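You operate a simulated robot arm through the tools that you are given. There is no shell and no other tool. Be economical: measure what you need, move in short steps, check, and stop when the job is done.

You run a simulated two-armed robot. Do the job below in one go: nothing can be reset, and whatever is moved stays where it is left.

## Task
On the top of the glue bench, fold the grey cloth in half.

It is judged by the outcome, as a careful person would: the job done as asked, and still so three seconds after it is handed in. It fails if anything else is knocked over, pushed out of place, dropped, spilled or broken. Flat cloth is picked up by pressing the open fingertips on it (5 to 10 N) and closing them slowly along it; thin cloth reads only 2 to 8 mm in the jaws.

## Robot
Two 7-joint arms with two-finger parallel grippers on one trunk, on a base that drives. Base frame: it is fixed to the floor where the robot stands at the start and does not move with it; the origin is under the middle of the robot, x ahead of it, y to its left, z up; the surface under the hand at the start is at about z = 800. Readings come in mm, rad, newtons and seconds.
The left shoulder is at the start at [80, 131, 947], the right one opposite. With the tool pointing down near the work surface each hand reaches from about 400 to 860 mm from the robot's upright axis, wherever it stands, measured 20 degrees to its own side. Places, roughly: top of the glue bench [600, 0, 800]. Payload 1.57 kg a hand.
Tool frame (each hand has its own): the origin (TCP) lies between the finger pads and is the grasp point; the fingertips stand 30 mm ahead of it; z points along the fingers, y is the line along which they close. Largest opening 110 mm; finger width 24, thickness 12; the body of the gripper, 48 by 112 mm, starts 78 mm behind the TCP.
Orientation is that of the tool frame in the base frame, as a unit quaternion [x, y, z, w]. With the fingers straight down and closing along the base's y, the tool's x points along the base's -x, its y along +y and its z along -z.

## Interface
- The arms move only by the tool step_arm. It takes "left_steps", "right_steps" or both (then of equal length, played together; a hand with none holds still); each is text: rows parted by semicolons, each of 7 numbers parted by spaces: the shift along the tool's x, y, z in mm, then the turn, a rotation vector about the tool's x, y, z in rad, then the finger opening in mm, from 0 to 110. In form: tx ty tz ax ay az hand; .... A call has 1 to 10 rows; each row shifts and turns the commanded pose from where the row before left it, along the tool's axes as they then stand. Rows are played at 5 a second. More than 50 mm and 0.15 rad between two rows, or a gripper value outside its range, and nothing of the call is played. Where a pose cannot be reached the arm comes as near as it can. A force on the tool above 40 N (or 10 N above the force at the start of the call, whichever is more), or a blocked arm, ends the call early, and 0.2 s more pass. Each finger travels about 108 mm/s and halts on what it meets, pressing with about 42 N; the grip force reading is that of the motor and also rises with nothing between the fingers. The clock runs only during rows and for 0.2 s after the last one: add rows that do not move to give the fingers time. It gives the time, the measured TCP pose, the force on the tool (base axes), the opening and the grip force at its end, in the units of the frame above (readings bear some noise), with the torque about the TCP (base axes, N m) and any sound that the robot's microphone picked up, and new pictures: "show" is both (left out), scene, wrist or none (wrist: the cameras of the hands that moved).
- Cameras (640 x 400 px; columns grow to the right, rows downward): "scene" is now at [-56.6, 20.3, 1409.2]; the picture's right is [0.24, -0.97, 0.00], its down [-0.65, -0.16, -0.74] and it looks along [0.72, 0.18, -0.67] (base axes); focal length 233 px, centre (320, 200). "left" rides on the left gripper at [70, -16, -141] in its tool frame; the picture's right is [0.23, 0.97, 0.00], its down [-0.86, 0.20, -0.48] and it looks along [-0.47, 0.11, 0.88] (tool axes); focal length 222 px, centre (320, 200). "right" rides on the right gripper at [70, 16, -141] in its tool frame; the picture's right is [-0.23, 0.97, 0.00], its down [-0.86, -0.20, -0.48] and it looks along [-0.47, -0.11, 0.88] (tool axes); focal length 222 px, centre (320, 200). There is no depth. A picture from a camera that has moved, and an enlarged one, comes with that camera's place and axes in the base frame and with its lens.
- roll_base(legs): drives the robot by 1 to 6 legs, each [ahead, left, turn to the left] in mm, mm and rad, along the robot's own axes; the way and the turn of a leg run together, so that a leg with both is an arc; at most 1500 mm and 3.142 rad a leg. The arms and the cameras ride along, it lands a little off, and it stops where it bumps. It gives what a move gives, and a new picture of the scene camera.
- pan_tilt(pan, tilt): turns the head with the scene camera to pan (to the left, within 1.902 rad either way) and tilt (down, from -0.506 to 1.204), counted from straight ahead of the robot. It gives what a move gives, and a new picture of the scene camera.
- close_up(camera, box): a new picture of the part [left, top, right, bottom] of that camera's present view, enlarged. The clock stands still meanwhile.
- close_job(): hands the job in; it is judged then, once.

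Go step by step. Nothing tells you exact positions but the pictures and the camera data: compare them with the known pose of the tool, close in by small moves and look again before you grip or let go. The budget is 120 turns and 260 pictures, counting those below and the enlarged ones. Unless the task says otherwise, let go and move clear before handing in, and close with one line.

The tools are called after "Call:" as a command line: name --argument value ..., lists and objects as JSON in quotes. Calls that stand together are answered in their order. step_arm: Moves the arms, as the interface text tells. Its arguments: {"type":"object","properties":{"left_steps":{"type":"string"},"right_steps":{"type":"string"},"show":{"type":"string","enum":["both","scene","wrist","none"]}},"required":[]} The other tools are called the same way: roll_base (legs) drives the base; pan_tilt (pan, tilt) turns the head that bears the scene camera; close_up (camera, box) takes an enlarged picture of a part of a camera's view; close_job () hands the job in.

At the start:

```text
t: 0.0
left_tool_pos: [650.2, 298.5, 945.7]
left_tool_rot: [0.0, 1.0, 0.0, 0.0]
left_ft_force: [-1.1, 0.3, 0.4]
left_moment: [0.0, -0.02, 0.0]
left_grip_width: 110.1
left_gripper_force: 0.1
right_tool_pos: [546.5, -176.6, 983.8]
right_tool_rot: [0.0, 1.0, 0.0, 0.0]
right_ft_force: [-0.1, 0.1, 0.0]
right_moment: [0.01, 0.0, -0.04]
right_grip_width: 110.0
right_gripper_force: 0.0
robot x, y, heading: [-1.4, 2.4, -0.0]
head pan, tilt: [0.243, 0.731]
```

scene: 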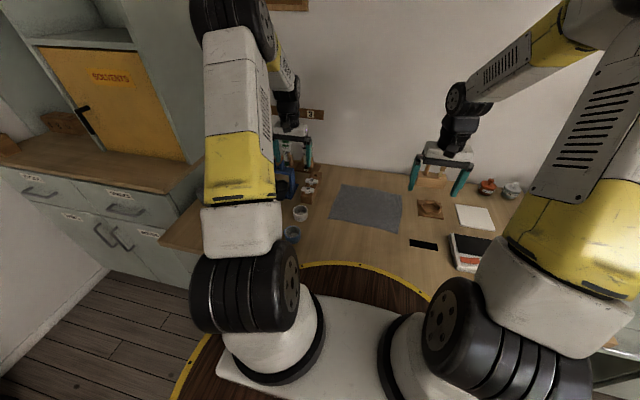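
right: 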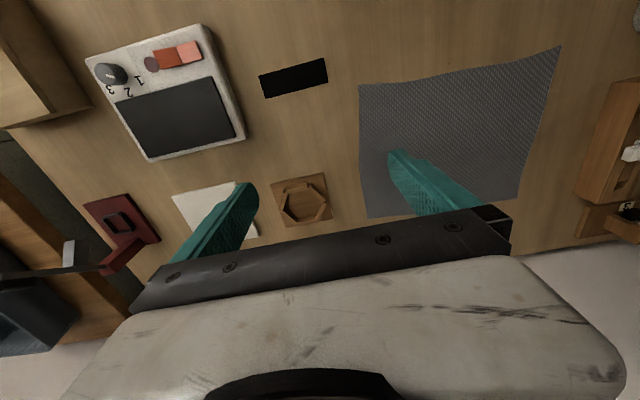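
left: 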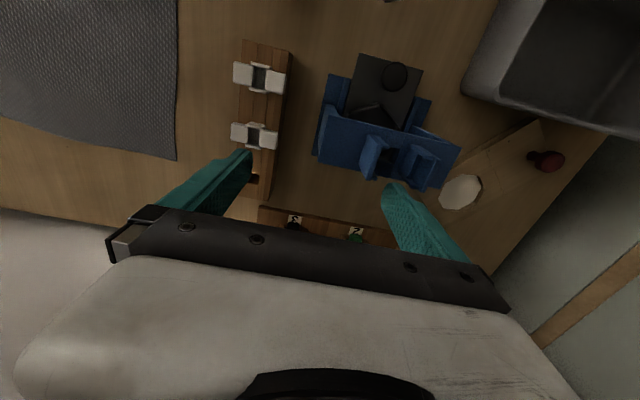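

The grey cloth lies in the middle of the bench, roughly x 495–715 and y −125 to 120. I'll take close looks to get the corners before approaching.

Call:
close_up --camera "scene" --box '[270, 150, 450, 262]'

Call:
close_up --camera "right" --box '[240, 20, 640, 270]'

```text
3.56 times, centred on (360, 206) of scene
camera zoom: at [-56.6, 20.3, 1409.2], right [0.24, -0.97, 0.0], down [-0.65, -0.16, -0.74], along [0.72, 0.18, -0.67], focal length 829 px, centre (178, 179)
```

zoom: 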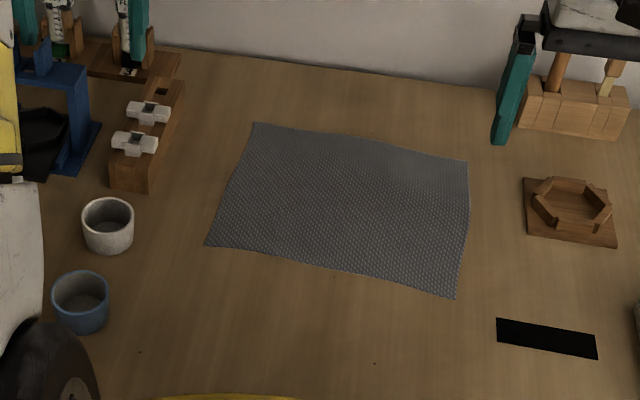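

```text
1.60 times, centred on (440, 145) of right
camera zoom: at [476.1, -158.0, 1123.7], right [0.23, 0.97, 0.0], down [0.86, -0.2, 0.48], along [0.47, -0.11, -0.88], focal length 355 px, centre (128, 288)
```

zoom: 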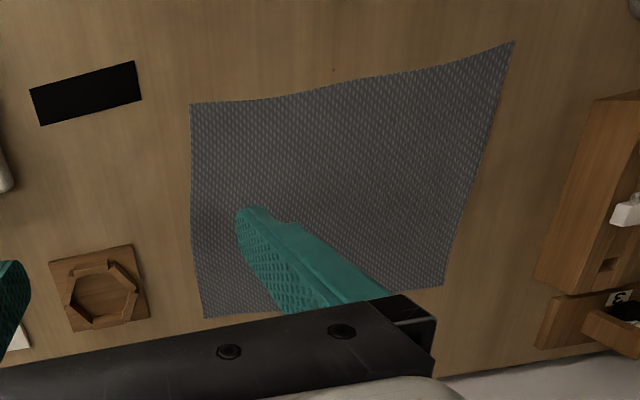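

The cloth is about 243 by 211 mm, with corners near BR (496,−111), BL (509,131), FL (719,117) and FR (706,−126), and the wall is just behind it. I'll fold the far edge toward me, so I'm raising the left hand and backing off a little to give the arms room.

Call:
step_arm --left_steps "0 0 -40 0 0 0 110; 0 0 -20 0 0 0 60; 0 0 0 0 0 0 24" --right_steps "0 0 -20 0 0 0 110; 0 0 0 0 0 0 60; 0 0 0 0 0 0 24" --show "none"

Call:
roll_base --legs '[[-100, 0, 0]]'

```text
t: 0.8
left_tool_pos: [650.4, 299.3, 1005.9]
left_tool_rot: [0.001, 1.0, 0.0, 0.0]
left_ft_force: [-0.4, -0.3, -0.7]
left_moment: [0.04, 0.01, 0.0]
left_grip_width: 23.9
left_gripper_force: 0.1
right_tool_pos: [546.7, -176.4, 1003.7]
right_tool_rot: [0.0, 1.0, 0.0, 0.001]
right_ft_force: [-0.2, -0.2, -0.5]
right_moment: [0.03, -0.04, -0.01]
right_grip_width: 24.0
right_gripper_force: 0.1
robot x, y, heading: [0.9, 0.9, -0.003]
head pan, tilt: [0.243, 0.731]
```

```text
t: 1.9
left_tool_pos: [548.8, 299.0, 1004.5]
left_tool_rot: [0.0, 1.0, 0.0, 0.001]
left_ft_force: [0.9, -0.4, 0.4]
left_moment: [0.01, 0.06, -0.02]
left_grip_width: 24.0
left_gripper_force: 0.1
right_tool_pos: [445.0, -175.6, 1004.9]
right_tool_rot: [0.0, 1.0, 0.0, -0.001]
right_ft_force: [0.5, -0.9, 0.5]
right_moment: [0.02, 0.03, 0.02]
right_grip_width: 23.7
right_gripper_force: 0.1
robot x, y, heading: [-103.9, 4.6, 0.0]
head pan, tilt: [0.243, 0.731]
camera scene: at [-157.5, 20.2, 1409.2], right [0.24, -0.97, 0.0], down [-0.65, -0.16, -0.74], along [0.72, 0.18, -0.67], focal length 233 px, centre (320, 200)
```

scene: 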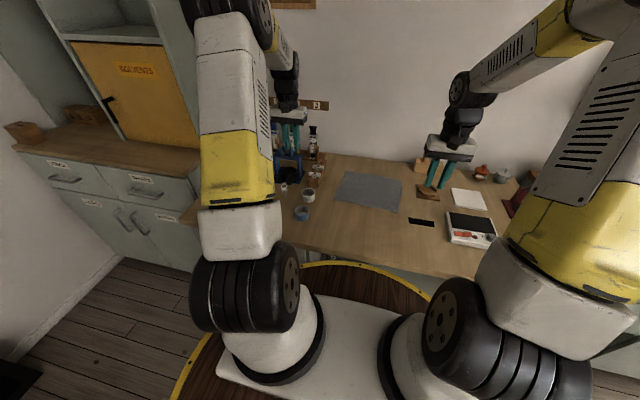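

The robot is now 100 mm back. I'll bring the hands over the near edge, well clear, and test how far they can tilt there.

Call:
step_arm --left_steps "8 -40 10 0 0 0 24; 8 -40 10 0 0 0 24; 8 -40 20 0 0 0 24; 8 -40 20 0 0 0 24; 7 -39 25 0 0 0 24" --right_steps "-11 17 10 0 0 0 24; -11 17 10 0 0 0 24; -11 17 20 0 0 0 24; -11 17 20 0 0 0 24; -11 17 25 0 0 0 24" --show "none"

Call:
step_arm --left_steps "0 0 0 0 -0.15 0 24; 0 0 0 0 -0.15 0 24; 0 0 0 0 -0.15 0 24; 0 0 0 0 -0.15 0 24; 0 0 0 0 -0.15 0 24; 0 0 0 0 -0.15 0 24; 0 0 0 0 -0.15 0 24; 0 0 0 0 -0.1 0 24;0 0 0 0 0 0 24" --right_steps "0 0 0 0 -0.15 0 24; 0 0 0 0 -0.15 0 24; 0 0 0 0 -0.15 0 24; 0 0 0 0 -0.15 0 24; 0 0 0 0 -0.15 0 24; 0 0 0 0 -0.15 0 24; 0 0 0 0 -0.15 0 24; 0 0 0 0 -0.1 0 24;0 0 0 0 0 0 24" --show "both"

```text
t: 3.1
left_tool_pos: [511.5, 100.1, 921.2]
left_tool_rot: [-0.001, 1.0, 0.0, 0.0]
left_ft_force: [-1.3, 0.6, -0.7]
left_moment: [0.0, -0.02, 0.01]
left_grip_width: 23.9
left_gripper_force: 0.1
right_tool_pos: [500.0, -92.2, 917.6]
right_tool_rot: [0.0, 1.0, 0.0, 0.0]
right_ft_force: [-0.3, 0.4, 0.7]
right_moment: [-0.01, -0.03, 0.04]
right_grip_width: 23.9
right_gripper_force: 0.0
robot x, y, heading: [-101.9, -0.3, 0.003]
head pan, tilt: [0.243, 0.731]
```

```text
t: 5.3
left_tool_pos: [510.0, 160.9, 914.4]
left_tool_rot: [-0.049, 0.841, 0.03, 0.538]
left_ft_force: [0.2, 0.6, -0.1]
left_moment: [0.02, 0.01, -0.02]
left_grip_width: 23.8
left_gripper_force: 0.0
right_tool_pos: [504.6, -151.1, 920.7]
right_tool_rot: [0.055, 0.836, -0.026, 0.545]
right_ft_force: [-0.3, -0.3, -0.7]
right_moment: [0.0, -0.01, 0.0]
right_grip_width: 24.0
right_gripper_force: 0.1
robot x, y, heading: [-101.4, -0.9, 0.0]
head pan, tilt: [0.243, 0.731]
stopped in row 9 (left hand): the arm was blocked; the commanded pose is now the measured one
camera scene: at [-157.7, 20.2, 1409.2], right [0.24, -0.97, 0.0], down [-0.65, -0.16, -0.74], along [0.72, 0.18, -0.67], focal length 233 px, centre (320, 200)
camera right: at [350.5, -114.1, 914.2], right [0.21, 0.95, 0.22], down [-0.12, -0.2, 0.97], along [0.97, -0.23, 0.07], focal length 222 px, centre (320, 200)
camera left: at [354.8, 127.3, 911.1], right [-0.21, 0.96, -0.21], down [-0.1, 0.19, 0.98], along [0.97, 0.22, 0.05], focal length 222 px, centre (320, 200)
```

scene: 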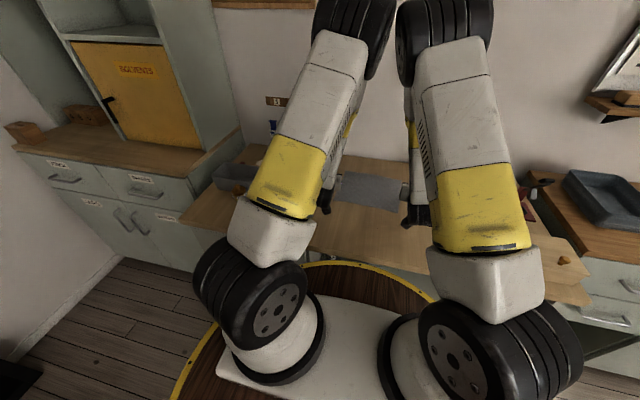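
right: 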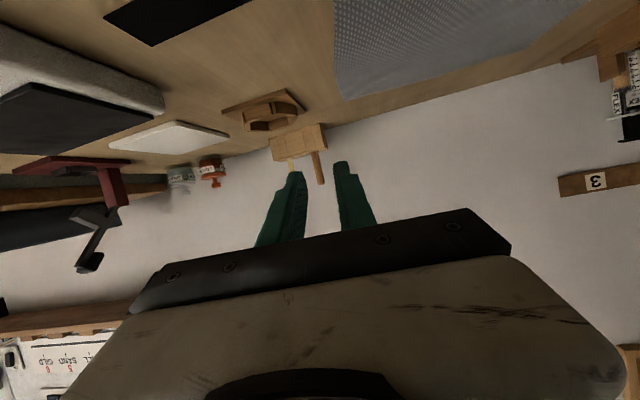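
left: 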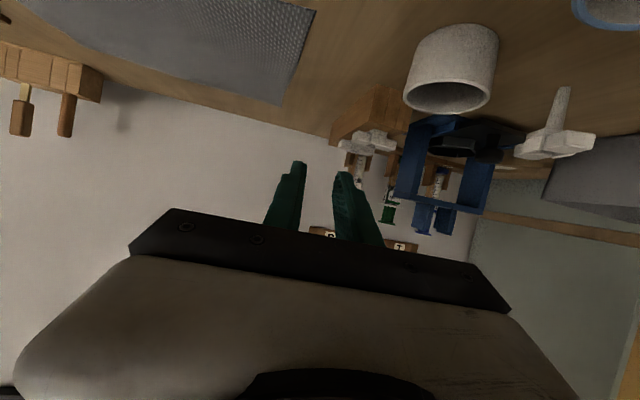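

At 65° tilt the two elbows came together and pushed the hands outward. I'll ease back to about 40°, recentre, and see whether that holds.

Call:
step_arm --left_steps "0 0 0 0 0.15 0 24; 0 0 0 0 0.15 0 24; 0 0 0 0 0.14 0 24; 0 0 0 0.1 0 0.05 24; 0 -20 0 0 0 0 24; 0 -20 0 0 0 0 24; 0 -20 0 0 0 0 24;0 0 0 0 0 0 24" --right_steps "0 0 0 0 0.15 0 24; 0 0 0 0 0.15 0 24; 0 0 0 0 0.14 0 24; 0 0 0 -0.1 0 -0.06 24; 0 20 0 0 0 0 24; 0 20 0 0 0 0 24; 0 20 0 0 0 0 24;0 0 0 0 0 0 24" --show "scene"

```text
t: 7.2
left_tool_pos: [509.0, 101.2, 917.4]
left_tool_rot: [-0.013, 0.939, -0.019, 0.343]
left_ft_force: [-0.5, 0.1, -0.4]
left_moment: [0.0, 0.01, -0.03]
left_grip_width: 23.9
left_gripper_force: 0.1
right_tool_pos: [506.2, -90.6, 923.4]
right_tool_rot: [0.013, 0.936, 0.023, 0.35]
right_ft_force: [0.7, 0.5, 0.2]
right_moment: [0.0, -0.02, -0.02]
right_grip_width: 24.0
right_gripper_force: 0.0
robot x, y, heading: [-101.9, 1.8, -0.002]
head pan, tilt: [0.243, 0.731]
camera scene: at [-157.8, 20.2, 1409.2], right [0.24, -0.97, 0.0], down [-0.65, -0.16, -0.74], along [0.72, 0.18, -0.67], focal length 233 px, centre (320, 200)
```

scene: 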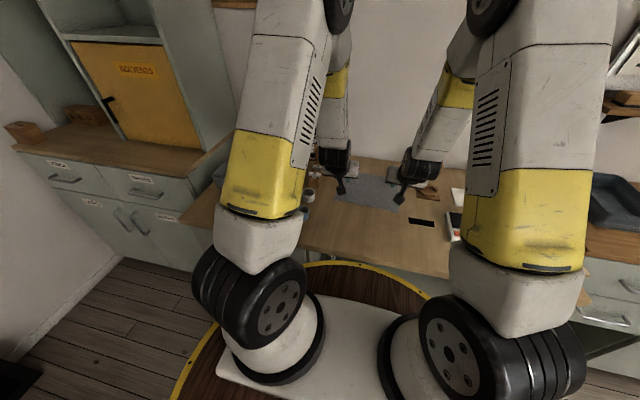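

40° holds fine with the elbows well apart. Now I return to vertical, yaw to match the cloth, and check the pose.

Call:
step_arm --left_steps "0 0 0 -0.027 0 0.037 30; 0 0 0 0 0.14 0 30; 0 0 0 0 0.14 0 30; 0 0 0 0 0.14 0 30; 0 0 0 0 0.14 0 30; 0 0 0 0 0.14 0 30; 0 0 0 0 0 0.055 30; -40 0 0 0 0 0 30; -40 0 0 0 0 0 30" --right_steps "0 0 0 0.034 0 -0.04 30; 0 0 0 0 0.143 0 30; 0 0 0 0 0.143 0 30; 0 0 0 0 0.143 0 30; 0 0 0 0 0.143 0 30; 0 0 0 0 0.143 0 30; 0 0 0 0 0 0.055 30; -40 0 0 0 0 0 30; -40 0 0 0 0 0 30" --show "none"

```text
t: 9.2
left_tool_pos: [589.6, 95.9, 916.0]
left_tool_rot: [0.027, 1.0, -0.002, 0.0]
left_ft_force: [-0.1, -0.1, 0.7]
left_moment: [-0.06, -0.01, -0.02]
left_grip_width: 29.8
left_gripper_force: 0.0
right_tool_pos: [584.6, -96.9, 925.0]
right_tool_rot: [0.027, 1.0, 0.0, 0.002]
right_ft_force: [0.0, -0.5, 0.9]
right_moment: [0.01, -0.01, 0.02]
right_grip_width: 30.0
right_gripper_force: 0.1
robot x, y, heading: [-96.5, -4.0, -0.0]
head pan, tilt: [0.243, 0.731]
```

Both hands are vertical and aligned. I'm moving above the far corners at z≈860.

Call:
step_arm --left_steps "-40 0 0 0 0 0 30; -40 -1 0 0 0 0 30; -40 0 16 0 0 0 30; 0 0 20 0 0 0 30; 0 0 20 0 0 0 30; 0 0 0 0 0 0 30" --right_steps "-40 3 0 0 0 0 30; -40 3 0 0 0 0 30; -35 1 20 0 0 0 30; 0 0 20 0 0 0 30; 0 0 25 0 0 0 30; 0 0 0 0 0 0 30" --show "both"

```text
t: 10.6
left_tool_pos: [711.1, 88.3, 860.9]
left_tool_rot: [0.027, 1.0, -0.001, 0.0]
left_ft_force: [-0.7, 0.1, 0.1]
left_moment: [0.01, 0.03, 0.04]
left_grip_width: 30.0
left_gripper_force: 0.0
right_tool_pos: [700.2, -94.8, 859.8]
right_tool_rot: [0.028, 1.0, 0.0, 0.001]
right_ft_force: [0.1, 0.0, -1.1]
right_moment: [0.0, 0.02, -0.01]
right_grip_width: 30.0
right_gripper_force: 0.1
robot x, y, heading: [-103.2, -0.9, 0.001]
head pan, tilt: [0.243, 0.731]
camera scene: at [-157.6, 20.2, 1409.2], right [0.24, -0.97, 0.0], down [-0.65, -0.16, -0.74], along [0.72, 0.18, -0.67], focal length 233 px, centre (320, 200)
camera right: at [631.2, -73.8, 1000.1], right [0.28, 0.96, 0.0], down [0.84, -0.25, 0.48], along [0.46, -0.13, -0.88], focal length 222 px, centre (320, 200)
camera left: at [639.9, 77.2, 1002.4], right [-0.17, 0.98, 0.0], down [0.86, 0.15, 0.48], along [0.47, 0.08, -0.88], focal length 222 px, centre (320, 200)
```

scene: 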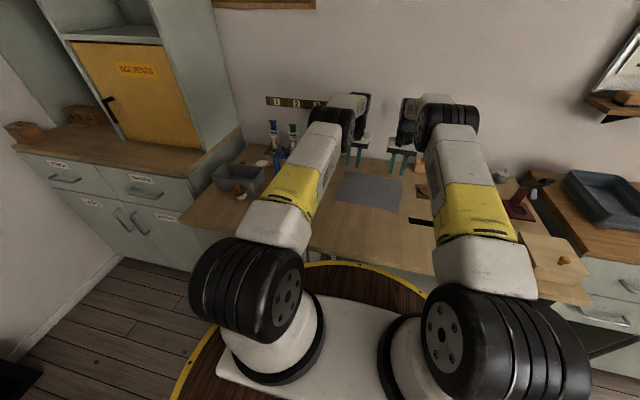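
right: 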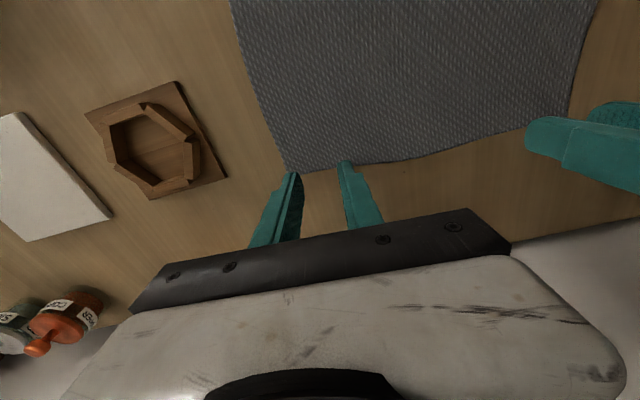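
left: 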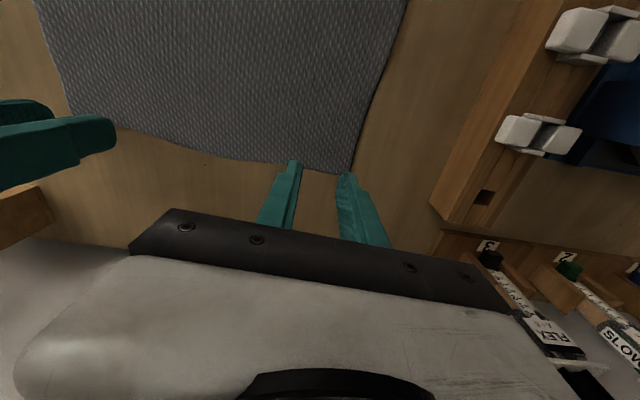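

The far corners refine to about FR (700,−123) and FL (712,124). I'm shifting slightly inward and lowering toward the cloth.

Call:
step_arm --left_steps "7 4 0 0 0 0 30; 0 0 15 0 0 0 30; 0 0 10 0 0 0 30; 0 0 2 0 0 0 30; 0 0 0 0 0 0 30" --right_steps "6 -1 0 0 0 0 30; 0 0 15 0 0 0 30; 0 0 10 0 0 0 30; 0 0 2 0 0 0 30; 0 0 0 0 0 0 30" --show "wrist"

```text
t: 11.8
left_tool_pos: [703.6, 91.6, 834.3]
left_tool_rot: [0.028, 1.0, 0.0, 0.001]
left_ft_force: [-0.1, 0.2, -0.9]
left_moment: [0.01, -0.01, 0.01]
left_grip_width: 30.2
left_gripper_force: 0.1
right_tool_pos: [694.1, -95.3, 832.3]
right_tool_rot: [0.028, 1.0, 0.001, 0.003]
right_ft_force: [-0.4, 0.5, 0.1]
right_moment: [-0.01, 0.0, 0.0]
right_grip_width: 29.8
right_gripper_force: 0.0
robot x, y, heading: [-102.4, -0.2, 0.002]
head pan, tilt: [0.243, 0.731]
camera right: at [625.8, -73.8, 973.1], right [0.28, 0.96, 0.0], down [0.84, -0.25, 0.48], along [0.46, -0.13, -0.88], focal length 222 px, centre (320, 200)
camera left: at [631.8, 80.4, 975.7], right [-0.17, 0.98, 0.0], down [0.86, 0.15, 0.48], along [0.47, 0.08, -0.88], focal length 222 px, centre (320, 200)
```

right: 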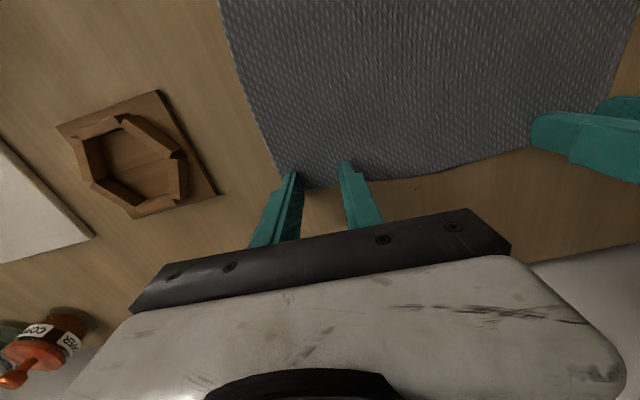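
left: 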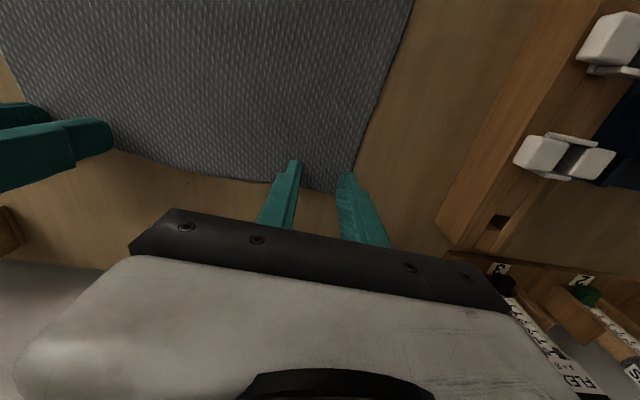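

Fingertips are just above the corners, a few mm inside. I'm lowering gently to contact.

Call:
step_arm --left_steps "0 -3 0 0 0 0 30; 0 0 2 0 0 0 30; 0 0 1 0 0 0 30; 0 0 1 0 0 0 30; 0 0 0 0 0 0 30" --right_steps "0 3 0 0 0 0 30; 0 0 1 0 0 0 30; 0 0 1 0 0 0 30; 0 0 0 0 0 0 30; 0 0 0 0 0 0 30" --show "none"

```text
t: 12.9
left_tool_pos: [703.8, 89.2, 831.6]
left_tool_rot: [0.028, 1.0, -0.001, 0.001]
left_ft_force: [-1.8, -1.2, 10.8]
left_moment: [0.11, 0.1, 0.02]
left_grip_width: 30.1
left_gripper_force: 0.1
right_tool_pos: [695.0, -91.4, 831.7]
right_tool_rot: [0.028, 1.0, 0.001, 0.002]
right_ft_force: [1.0, 0.8, 1.4]
right_moment: [0.0, 0.0, 0.02]
right_grip_width: 30.3
right_gripper_force: 0.1
robot x, y, heading: [-104.4, -2.9, -0.001]
head pan, tilt: [0.243, 0.731]
```

Left presses 11 N, right barely touches; I'll even them out.

Call:
step_arm --left_steps "0 0 -0.3 0 0 0 30; 0 0 0 0 0 0 30" --right_steps "0 0 0.7 0 0 0 30; 0 0 0 0 0 0 30" --show "none"

```text
t: 13.6
left_tool_pos: [703.2, 89.4, 832.6]
left_tool_rot: [0.027, 1.0, -0.001, 0.002]
left_ft_force: [-2.8, -0.8, 12.8]
left_moment: [0.16, 0.06, 0.04]
left_grip_width: 29.9
left_gripper_force: 0.1
right_tool_pos: [695.6, -92.4, 831.7]
right_tool_rot: [0.028, 1.0, 0.0, 0.003]
right_ft_force: [2.1, 0.0, 8.8]
right_moment: [-0.11, -0.07, 0.0]
right_grip_width: 30.1
right_gripper_force: 0.1
robot x, y, heading: [-100.4, 0.5, 0.0]
head pan, tilt: [0.243, 0.731]
```

Both are pressing now (left a touch high); closing slowly.

Call:
step_arm --left_steps "0 0 -0.7 0 0 0 27; 0 0 0 0 0 0 23; 0 0 0 0 0 0 19; 0 0 0 0 0 0 15; 0 0 0 0 0 0 11; 0 0 0 0 0 0 8; 0 0 0 0 0 0 5; 0 0 0 0 0 0 2; 0 0 0 0 0 0 0; 0 0 0 0 0 0 0" --right_steps "0 0 0 0 0 0 27; 0 0 0 0 0 0 23; 0 0 0 0 0 0 19; 0 0 0 0 0 0 15; 0 0 0 0 0 0 11; 0 0 0 0 0 0 8; 0 0 0 0 0 0 5; 0 0 0 0 0 0 2; 0 0 0 0 0 0 0; 0 0 0 0 0 0 0" --show "wrist"

```text
t: 15.8
left_tool_pos: [702.2, 86.6, 832.9]
left_tool_rot: [0.029, 1.0, -0.002, 0.001]
left_ft_force: [-0.9, -24.4, 4.0]
left_moment: [-0.71, 0.07, 0.01]
left_grip_width: 1.9
left_gripper_force: 24.1
right_tool_pos: [695.6, -89.3, 831.4]
right_tool_rot: [0.027, 1.0, 0.003, 0.003]
right_ft_force: [1.9, 25.0, 21.3]
right_moment: [0.68, -0.06, 0.06]
right_grip_width: 2.2
right_gripper_force: 24.0
robot x, y, heading: [-99.6, 2.9, -0.001]
head pan, tilt: [0.243, 0.731]
camera right: at [625.2, -67.9, 971.3], right [0.28, 0.96, 0.01], down [0.84, -0.25, 0.48], along [0.46, -0.13, -0.88], focal length 222 px, centre (320, 200)
camera left: at [631.4, 76.1, 973.3], right [-0.17, 0.98, -0.01], down [0.86, 0.15, 0.48], along [0.47, 0.08, -0.88], focal length 222 px, centre (320, 200)
```

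right: 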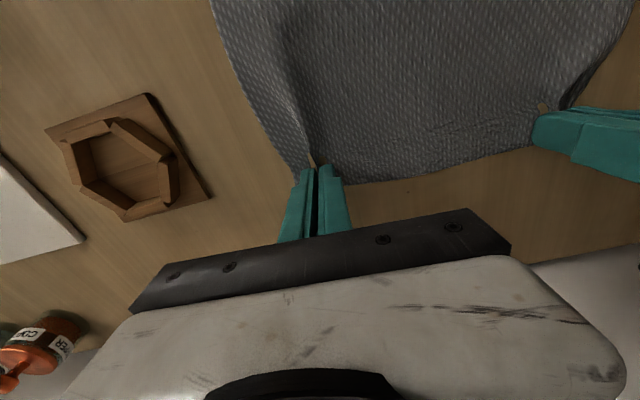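
left: 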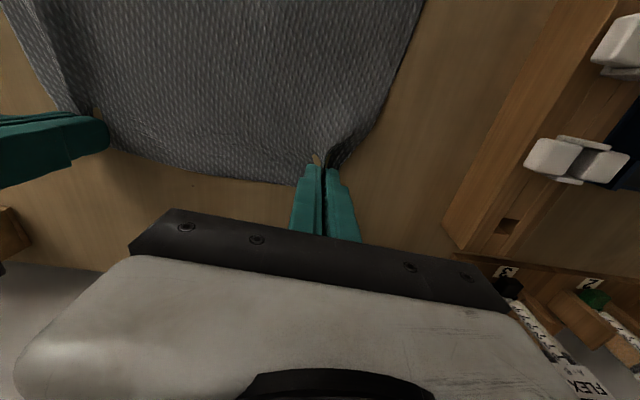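

Both hands hold about 2 mm of cloth, stretched taut between them. I'll ease them toward each other and lift slightly to check.

Call:
step_arm --left_steps "0 -4 -2 0 0 0 0; 0 -4 -8 0 0 0 0; 4 0 -10 0 0 0 0; 4 0 -10 0 0 0 0; 0 0 0 0 0 0 0" --right_steps "0 4 -2 0 0 0 0; 0 4 -8 0 0 0 0; 4 0 -10 0 0 0 0; 4 0 -10 0 0 0 0; 0 0 0 0 0 0 0" --show "both"

```text
t: 16.9
left_tool_pos: [694.6, 83.5, 861.2]
left_tool_rot: [0.027, 1.0, -0.001, 0.0]
left_ft_force: [-0.1, -1.8, 0.0]
left_moment: [-0.03, 0.0, 0.0]
left_grip_width: 2.0
left_gripper_force: 23.5
right_tool_pos: [686.5, -85.5, 860.0]
right_tool_rot: [0.028, 1.0, -0.002, 0.001]
right_ft_force: [-0.6, 2.1, -0.3]
right_moment: [0.07, 0.01, 0.0]
right_grip_width: 1.8
right_gripper_force: 23.6
robot x, y, heading: [-100.0, -1.0, -0.002]
head pan, tilt: [0.243, 0.731]
camera scene: at [-157.6, 20.2, 1409.2], right [0.24, -0.97, 0.0], down [-0.65, -0.16, -0.74], along [0.72, 0.18, -0.67], focal length 233 px, centre (320, 200)
camera right: at [617.5, -63.6, 999.9], right [0.28, 0.96, 0.0], down [0.84, -0.25, 0.48], along [0.46, -0.14, -0.88], focal length 222 px, centre (320, 200)
camera left: at [624.0, 71.1, 1002.5], right [-0.17, 0.98, 0.0], down [0.86, 0.15, 0.48], along [0.47, 0.08, -0.88], focal length 222 px, centre (320, 200)
```

scene: 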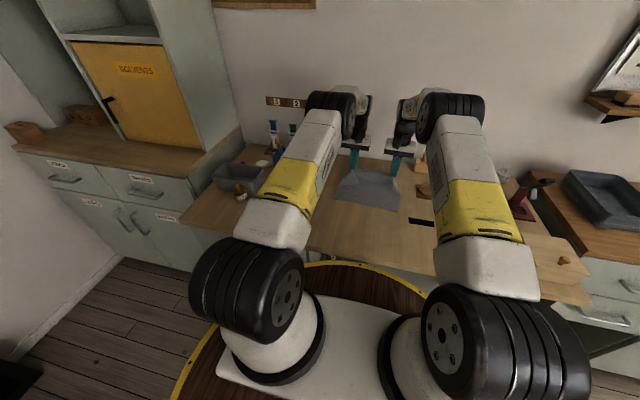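
right: 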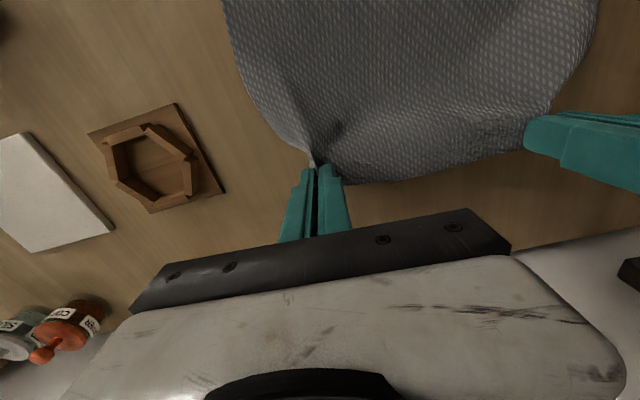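
left: 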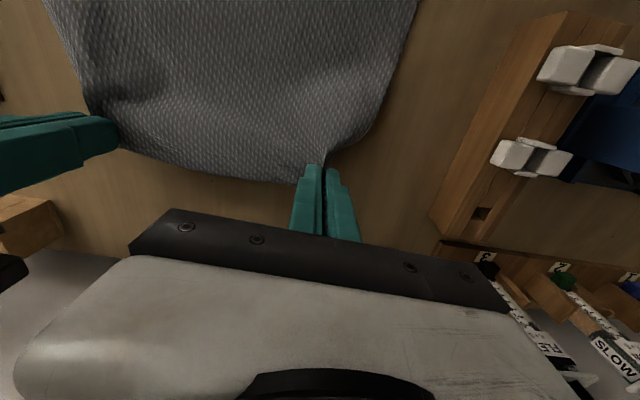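

The edge lifts cleanly with both hands. Now the first half of the fold: up and back in an arc to above the fold line.

Call:
step_arm --left_steps "6 0 -12 0 0 0 0; 6 0 -11 0 0 0 0; 10 0 -10 0 0 0 0; 10 0 -10 0 0 0 0; 12 0 -7 0 0 0 0; 13 0 -7 0 0 0 0; 15 0 -3 0 0 0 0; 16 0 -3 0 0 0 0; 0 0 0 0 0 0 0" --right_steps "6 0 -12 0 0 0 0; 6 0 -11 0 0 0 0; 10 0 -10 0 0 0 0; 10 0 -10 0 0 0 0; 12 0 -7 0 0 0 0; 13 0 -7 0 0 0 0; 15 0 -3 0 0 0 0; 16 0 -3 0 0 0 0; 0 0 0 0 0 0 0" --show "both"

Call:
close_up --camera "scene" --box '[270, 130, 450, 242]'

```text
t: 18.9
left_tool_pos: [606.9, 86.8, 924.0]
left_tool_rot: [0.027, 1.0, -0.001, 0.001]
left_ft_force: [-0.1, -0.5, 0.0]
left_moment: [0.0, 0.03, 0.03]
left_grip_width: 2.0
left_gripper_force: 23.8
right_tool_pos: [599.2, -78.6, 923.7]
right_tool_rot: [0.027, 1.0, 0.0, 0.001]
right_ft_force: [-0.5, 0.7, 0.8]
right_moment: [0.0, 0.03, 0.04]
right_grip_width: 2.1
right_gripper_force: 23.1
robot x, y, heading: [-102.2, -0.7, -0.004]
head pan, tilt: [0.243, 0.731]
camera scene: at [-157.6, 20.2, 1409.2], right [0.24, -0.97, 0.0], down [-0.65, -0.16, -0.74], along [0.72, 0.18, -0.67], focal length 233 px, centre (320, 200)
camera right: at [530.7, -57.3, 1063.5], right [0.28, 0.96, 0.0], down [0.84, -0.25, 0.48], along [0.46, -0.13, -0.88], focal length 222 px, centre (320, 200)
camera left: at [535.6, 75.7, 1066.1], right [-0.17, 0.98, 0.0], down [0.86, 0.15, 0.48], along [0.47, 0.08, -0.88], focal length 222 px, centre (320, 200)
```

scene: 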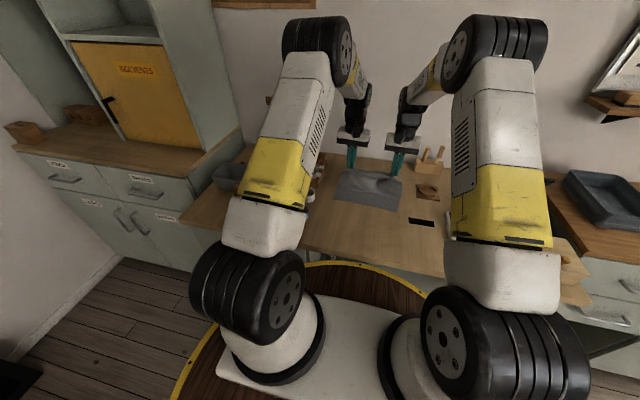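
right: 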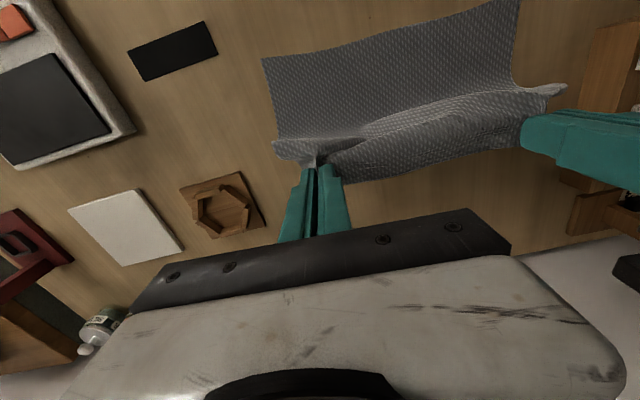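
left: 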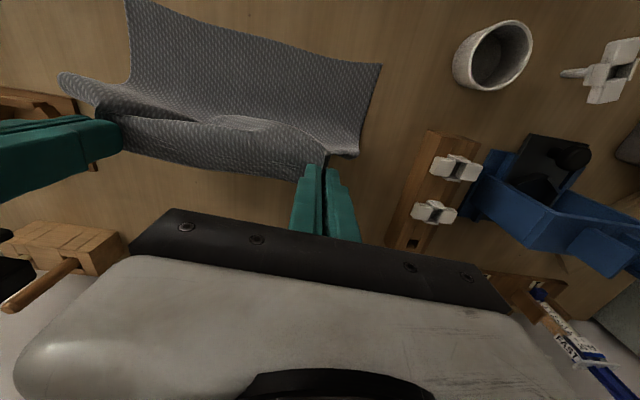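

```text
3.56 times, centred on (360, 186) of scene
camera zoom: at [-157.6, 20.2, 1409.2], right [0.24, -0.97, 0.0], down [-0.65, -0.16, -0.74], along [0.72, 0.18, -0.67], focal length 829 px, centre (178, 250)
```

zoom: 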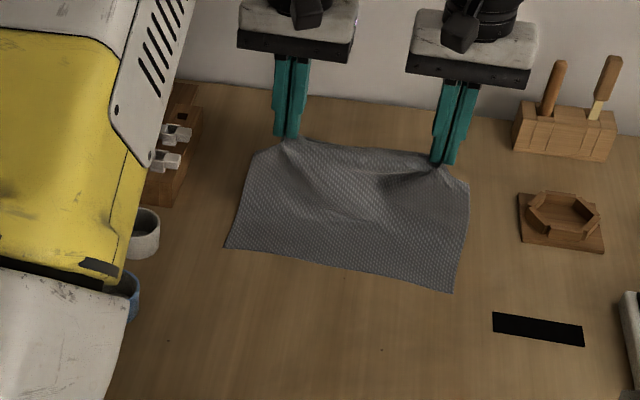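

The fold forms well and the near edge hasn't moved. Next comes the descent toward the near edge while tilting the fingers forward.

Call:
step_arm --left_steps "23.2 0 2.2 0 -0.107 0 0; 22.9 0 5.1 0 -0.107 0 0; 22.1 0 7.3 0 -0.107 0 0; 20.9 0 9.1 0 -0.107 0 0; 20.7 0 9.8 0 -0.107 0 0; 0 0 0 0 0 0 0" --right_steps "23.2 0 2.2 0 -0.107 0 0; 22.9 0 5.1 0 -0.107 0 0; 22.1 0 7.3 0 -0.107 0 0; 20.9 0 9.1 0 -0.107 0 0; 20.7 0 9.8 0 -0.107 0 0; 0 0 0 0 0 0 0" --show "both"

Call:
close_up --camera "scene" --box '[270, 130, 450, 242]'

```text
t: 20.4
left_tool_pos: [508.9, 92.5, 870.1]
left_tool_rot: [0.026, 0.964, -0.008, 0.265]
left_ft_force: [-0.3, 0.0, 0.6]
left_moment: [0.0, -0.01, -0.02]
left_grip_width: 1.7
left_gripper_force: 23.7
right_tool_pos: [501.8, -73.0, 867.9]
right_tool_rot: [0.027, 0.964, -0.007, 0.266]
right_ft_force: [-0.1, 0.2, 0.1]
right_moment: [0.03, 0.0, 0.01]
right_grip_width: 1.6
right_gripper_force: 23.6
robot x, y, heading: [-103.8, 1.6, -0.005]
head pan, tilt: [0.243, 0.731]
camera scene: at [-157.7, 20.2, 1409.2], right [0.24, -0.97, 0.0], down [-0.65, -0.16, -0.74], along [0.72, 0.18, -0.67], focal length 233 px, centre (320, 200)
camera right: at [371.0, -48.9, 953.2], right [0.25, 0.96, 0.12], down [0.48, -0.23, 0.85], along [0.84, -0.16, -0.52], focal length 222 px, centre (320, 200)
camera left: at [376.8, 84.8, 956.7], right [-0.14, 0.98, -0.12], down [0.5, 0.17, 0.85], along [0.85, 0.06, -0.52], focal length 222 px, centre (320, 200)
```

scene: 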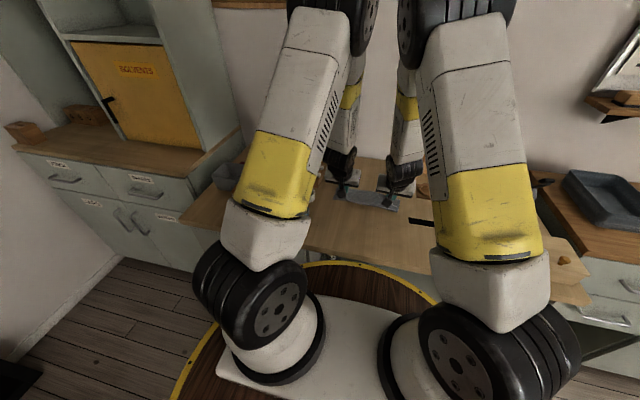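
right: 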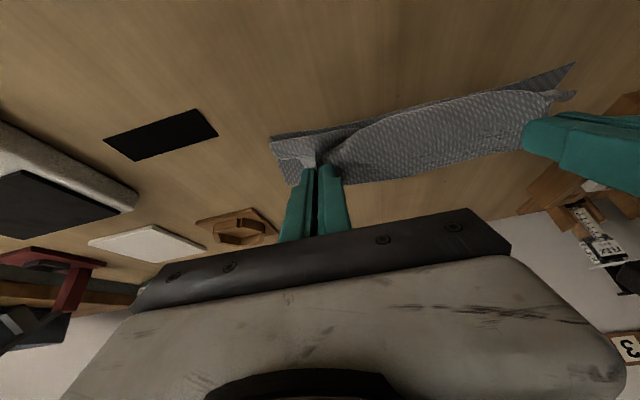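
left: 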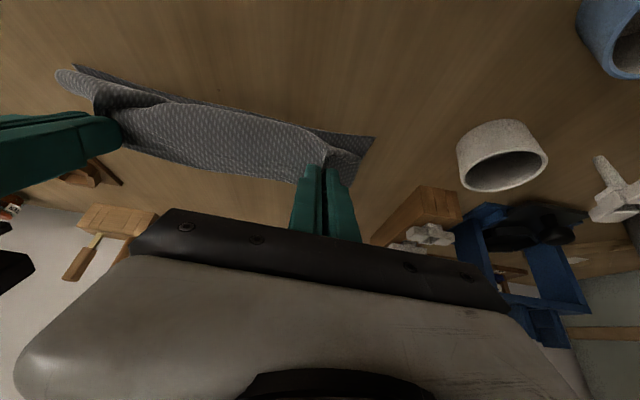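

```text
3.56 times, centred on (360, 186) of scene
camera zoom: at [-157.7, 20.2, 1409.2], right [0.24, -0.97, 0.0], down [-0.65, -0.16, -0.74], along [0.72, 0.18, -0.67], focal length 829 px, centre (178, 250)
```

zoom: 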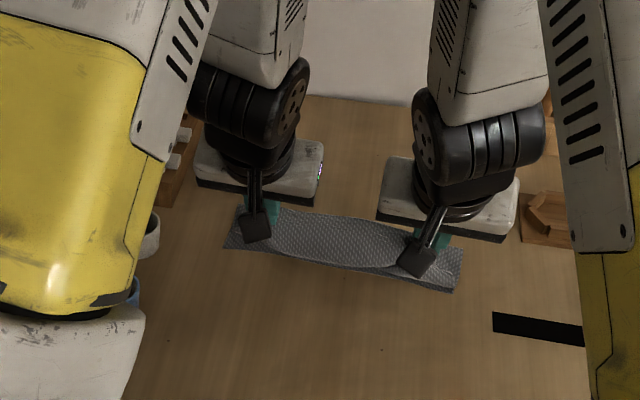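

The upper half is coming down over the lower half, whose near edge is unmoved. I'm lowering the last 30 mm in small steps.

Call:
step_arm --left_steps "6.3 0 5.8 0 -0.025 0 0; 6.3 0 5.8 0 -0.025 0 0; 6.4 0 5.7 0 -0.025 0 0; 6.5 0 5.6 0 -0.025 0 0; 0 0 0 0 0 0 0" --right_steps "6.2 0 5.4 0 -0.025 0 0; 6.2 0 5.4 0 -0.025 0 0; 6.2 0 5.3 0 -0.025 0 0; 6.2 0 5.3 0 -0.025 0 0; 0 0 0 0 0 0 0" --show "both"

Call:
close_up --camera "scene" --box '[310, 170, 420, 238]'

```text
t: 21.6
left_tool_pos: [504.6, 101.4, 841.7]
left_tool_rot: [0.016, 0.948, -0.009, 0.317]
left_ft_force: [-1.3, -26.9, 0.6]
left_moment: [-0.79, 0.02, -0.34]
left_grip_width: 2.2
left_gripper_force: 23.8
right_tool_pos: [498.0, -86.4, 843.0]
right_tool_rot: [0.043, 0.947, -0.009, 0.318]
right_ft_force: [2.4, 26.0, -1.1]
right_moment: [0.78, -0.04, 0.32]
right_grip_width: 1.5
right_gripper_force: 23.3
robot x, y, heading: [-102.3, 1.3, 0.003]
head pan, tilt: [0.243, 0.731]
camera scene: at [-157.7, 20.2, 1409.2], right [0.24, -0.97, 0.0], down [-0.65, -0.16, -0.74], along [0.72, 0.18, -0.67], focal length 233 px, centre (320, 200)
camera right: at [358.6, -57.6, 913.2], right [0.27, 0.95, 0.15], down [0.37, -0.24, 0.89], along [0.89, -0.18, -0.42], focal length 222 px, centre (320, 200)
camera left: at [363.2, 91.5, 912.7], right [-0.15, 0.98, -0.14], down [0.4, 0.19, 0.9], along [0.9, 0.07, -0.42], focal length 222 px, centre (320, 200)
```

scene: 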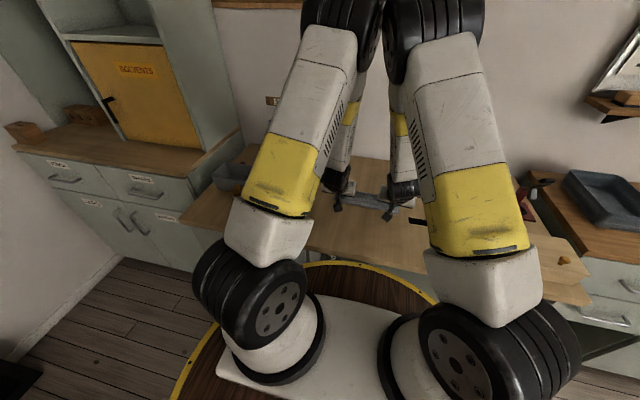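
right: 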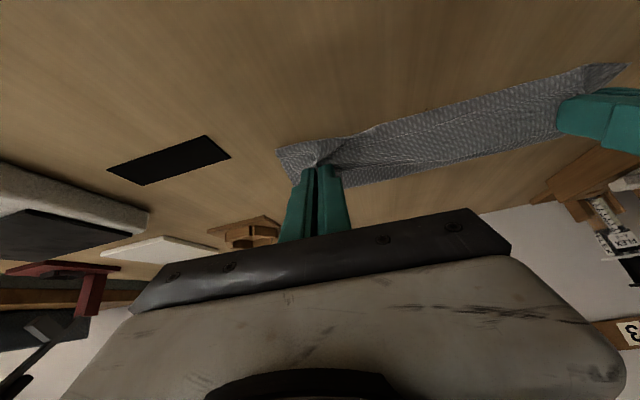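
left: 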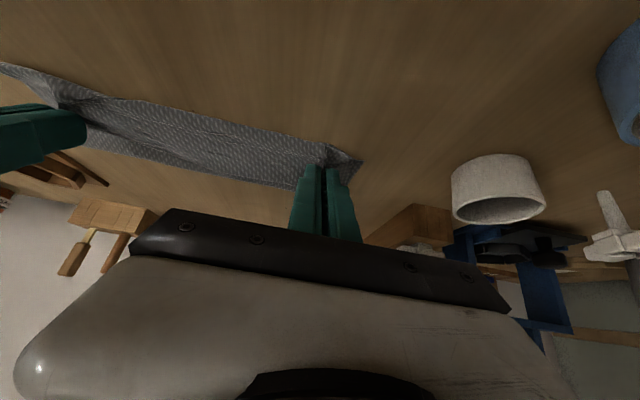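

```text
5.82 times, centred on (365, 204) of scene
camera zoom: at [-157.7, 20.2, 1409.2], right [0.24, -0.97, 0.0], down [-0.65, -0.16, -0.74], along [0.72, 0.18, -0.67], focal length 1357 px, centre (58, 177)
```

zoom: 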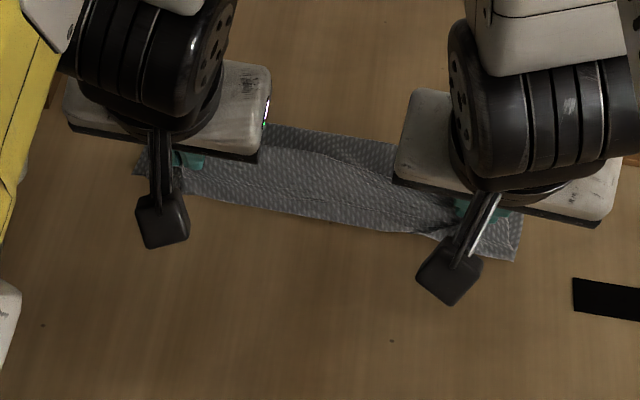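

The elbows touched again and pushed the hands apart, stretching the cloth. I'm reducing the tilt to free them.

Call:
step_arm --left_steps "0 0 0 0 0.07 0 0; 0 0 0 0 0.08 0 0; 0 0 0 0 0.05 0 0; 0 0 0 0 0 0 0; 0 0 0 0 0 0 0" --right_steps "0 0 0 0 0.07 0 0; 0 0 0 0 0.08 0 0; 0 0 0 0 0.05 0 0; 0 0 0 0 0 0 0; 0 0 0 0 0 0 0" --show "both"

Call:
close_up --camera "scene" --box '[310, 170, 420, 238]'

```text
t: 22.8
left_tool_pos: [500.8, 93.0, 835.9]
left_tool_rot: [0.027, 0.976, -0.007, 0.216]
left_ft_force: [-0.6, 0.0, 0.9]
left_moment: [-0.02, 0.01, -0.02]
left_grip_width: 1.7
left_gripper_force: 23.6
right_tool_pos: [492.9, -72.5, 837.1]
right_tool_rot: [0.028, 0.976, -0.006, 0.216]
right_ft_force: [-0.1, -0.1, 1.0]
right_moment: [0.02, -0.02, -0.03]
right_grip_width: 1.2
right_gripper_force: 23.1
robot x, y, heading: [-101.3, -0.7, 0.005]
head pan, tilt: [0.243, 0.731]
camera scene: at [-157.7, 20.2, 1409.2], right [0.24, -0.97, 0.0], down [-0.65, -0.16, -0.74], along [0.72, 0.18, -0.67], focal length 233 px, centre (320, 200)
camera right: at [370.7, -48.3, 934.6], right [0.26, 0.96, 0.1], down [0.56, -0.23, 0.8], along [0.79, -0.15, -0.6], focal length 222 px, centre (320, 200)
camera left: at [376.7, 84.3, 935.4], right [-0.15, 0.98, -0.1], down [0.58, 0.17, 0.79], along [0.8, 0.06, -0.6], focal length 222 px, centre (320, 200)
```

scene: 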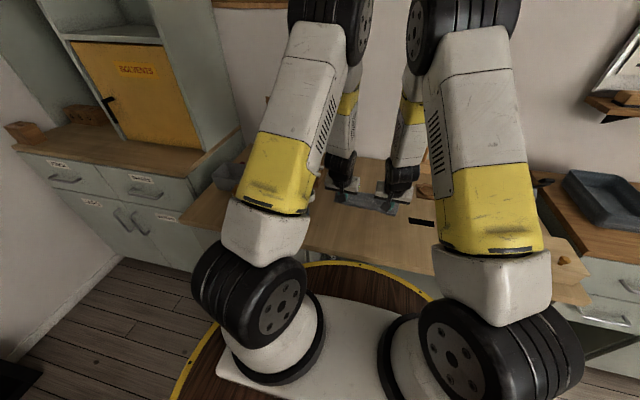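
right: 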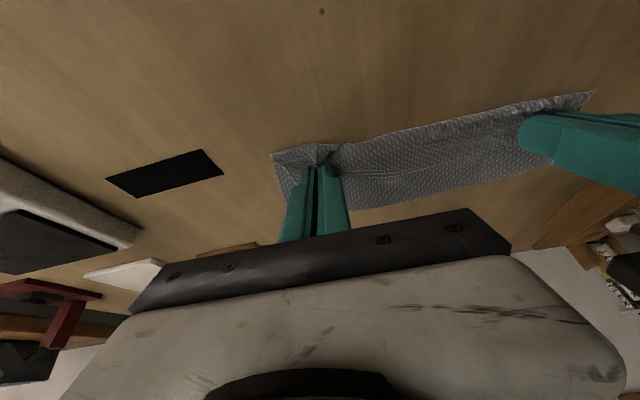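
left: 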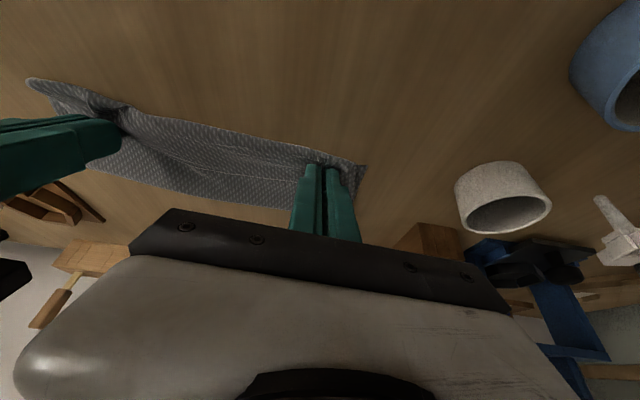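

```text
5.82 times, centred on (365, 204) of scene
camera zoom: at [-157.7, 20.2, 1409.2], right [0.24, -0.97, 0.0], down [-0.65, -0.16, -0.74], along [0.72, 0.18, -0.67], focal length 1357 px, centre (58, 177)
```

zoom: 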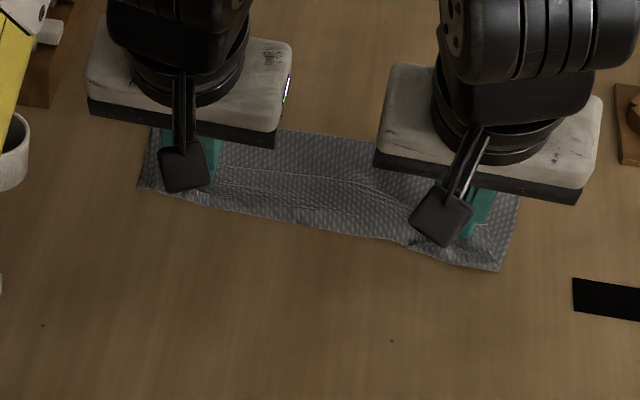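

The hands are freed and the held edge sits right over the near edge, about 4 mm up. I'll lower slightly, open slowly to spread the cloth, and look.

Call:
step_arm --left_steps "0.8 0 1.8 0 0 0 0; 0 0 0 0 0 0 4; 0 0 0 0 0 0 8; 0 0 0 0 0 0 13; 0 0 0 0 0 0 18; 0 0 0 0 0 0 23; 0 0 0 0 0 0 28; 0 0 0 0 0 0 32; 0 0 0 0 0 0 32" --right_steps "0.8 0 1.8 0 0 0 0; 0 0 0 0 0 0 4; 0 0 0 0 0 0 8; 0 0 0 0 0 0 13; 0 0 0 0 0 0 18; 0 0 0 0 0 0 23; 0 0 0 0 0 0 28; 0 0 0 0 0 0 32; 0 0 0 0 0 0 32" --show "wrist"

```text
t: 24.8
left_tool_pos: [500.5, 93.6, 834.6]
left_tool_rot: [0.026, 0.976, -0.006, 0.216]
left_ft_force: [0.3, -0.3, 0.5]
left_moment: [-0.01, 0.02, -0.04]
left_grip_width: 32.0
left_gripper_force: 0.1
right_tool_pos: [493.0, -72.4, 835.0]
right_tool_rot: [0.027, 0.976, -0.006, 0.217]
right_ft_force: [0.6, 0.0, 0.2]
right_moment: [0.0, 0.05, 0.02]
right_grip_width: 31.9
right_gripper_force: 0.1
robot x, y, heading: [-100.8, 4.7, 0.0]
head pan, tilt: [0.243, 0.731]
camera right: at [370.8, -48.5, 932.3], right [0.26, 0.96, 0.1], down [0.56, -0.23, 0.8], along [0.79, -0.15, -0.6], focal length 222 px, centre (320, 200)
camera left: at [377.1, 84.2, 933.9], right [-0.15, 0.98, -0.1], down [0.58, 0.17, 0.79], along [0.8, 0.06, -0.6], focal length 222 px, centre (320, 200)
```

right: 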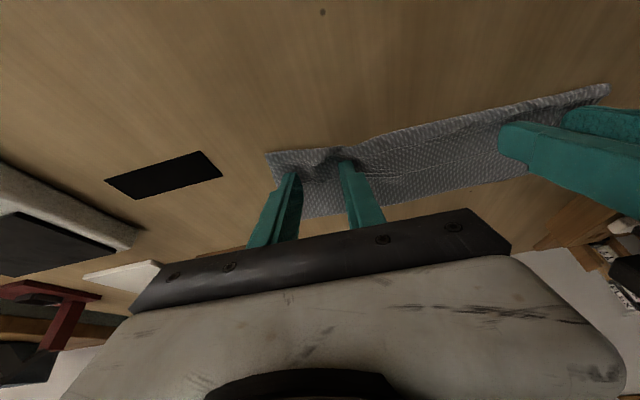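
left: 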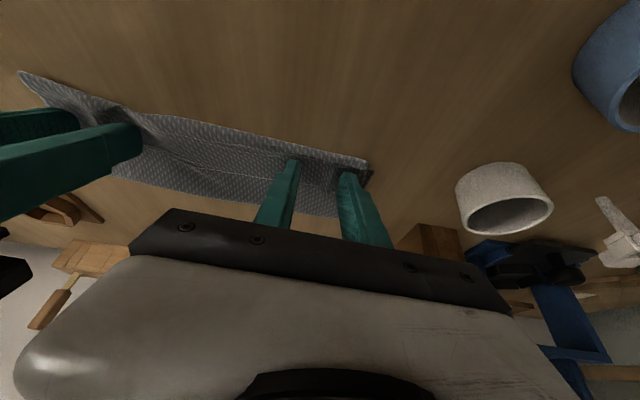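

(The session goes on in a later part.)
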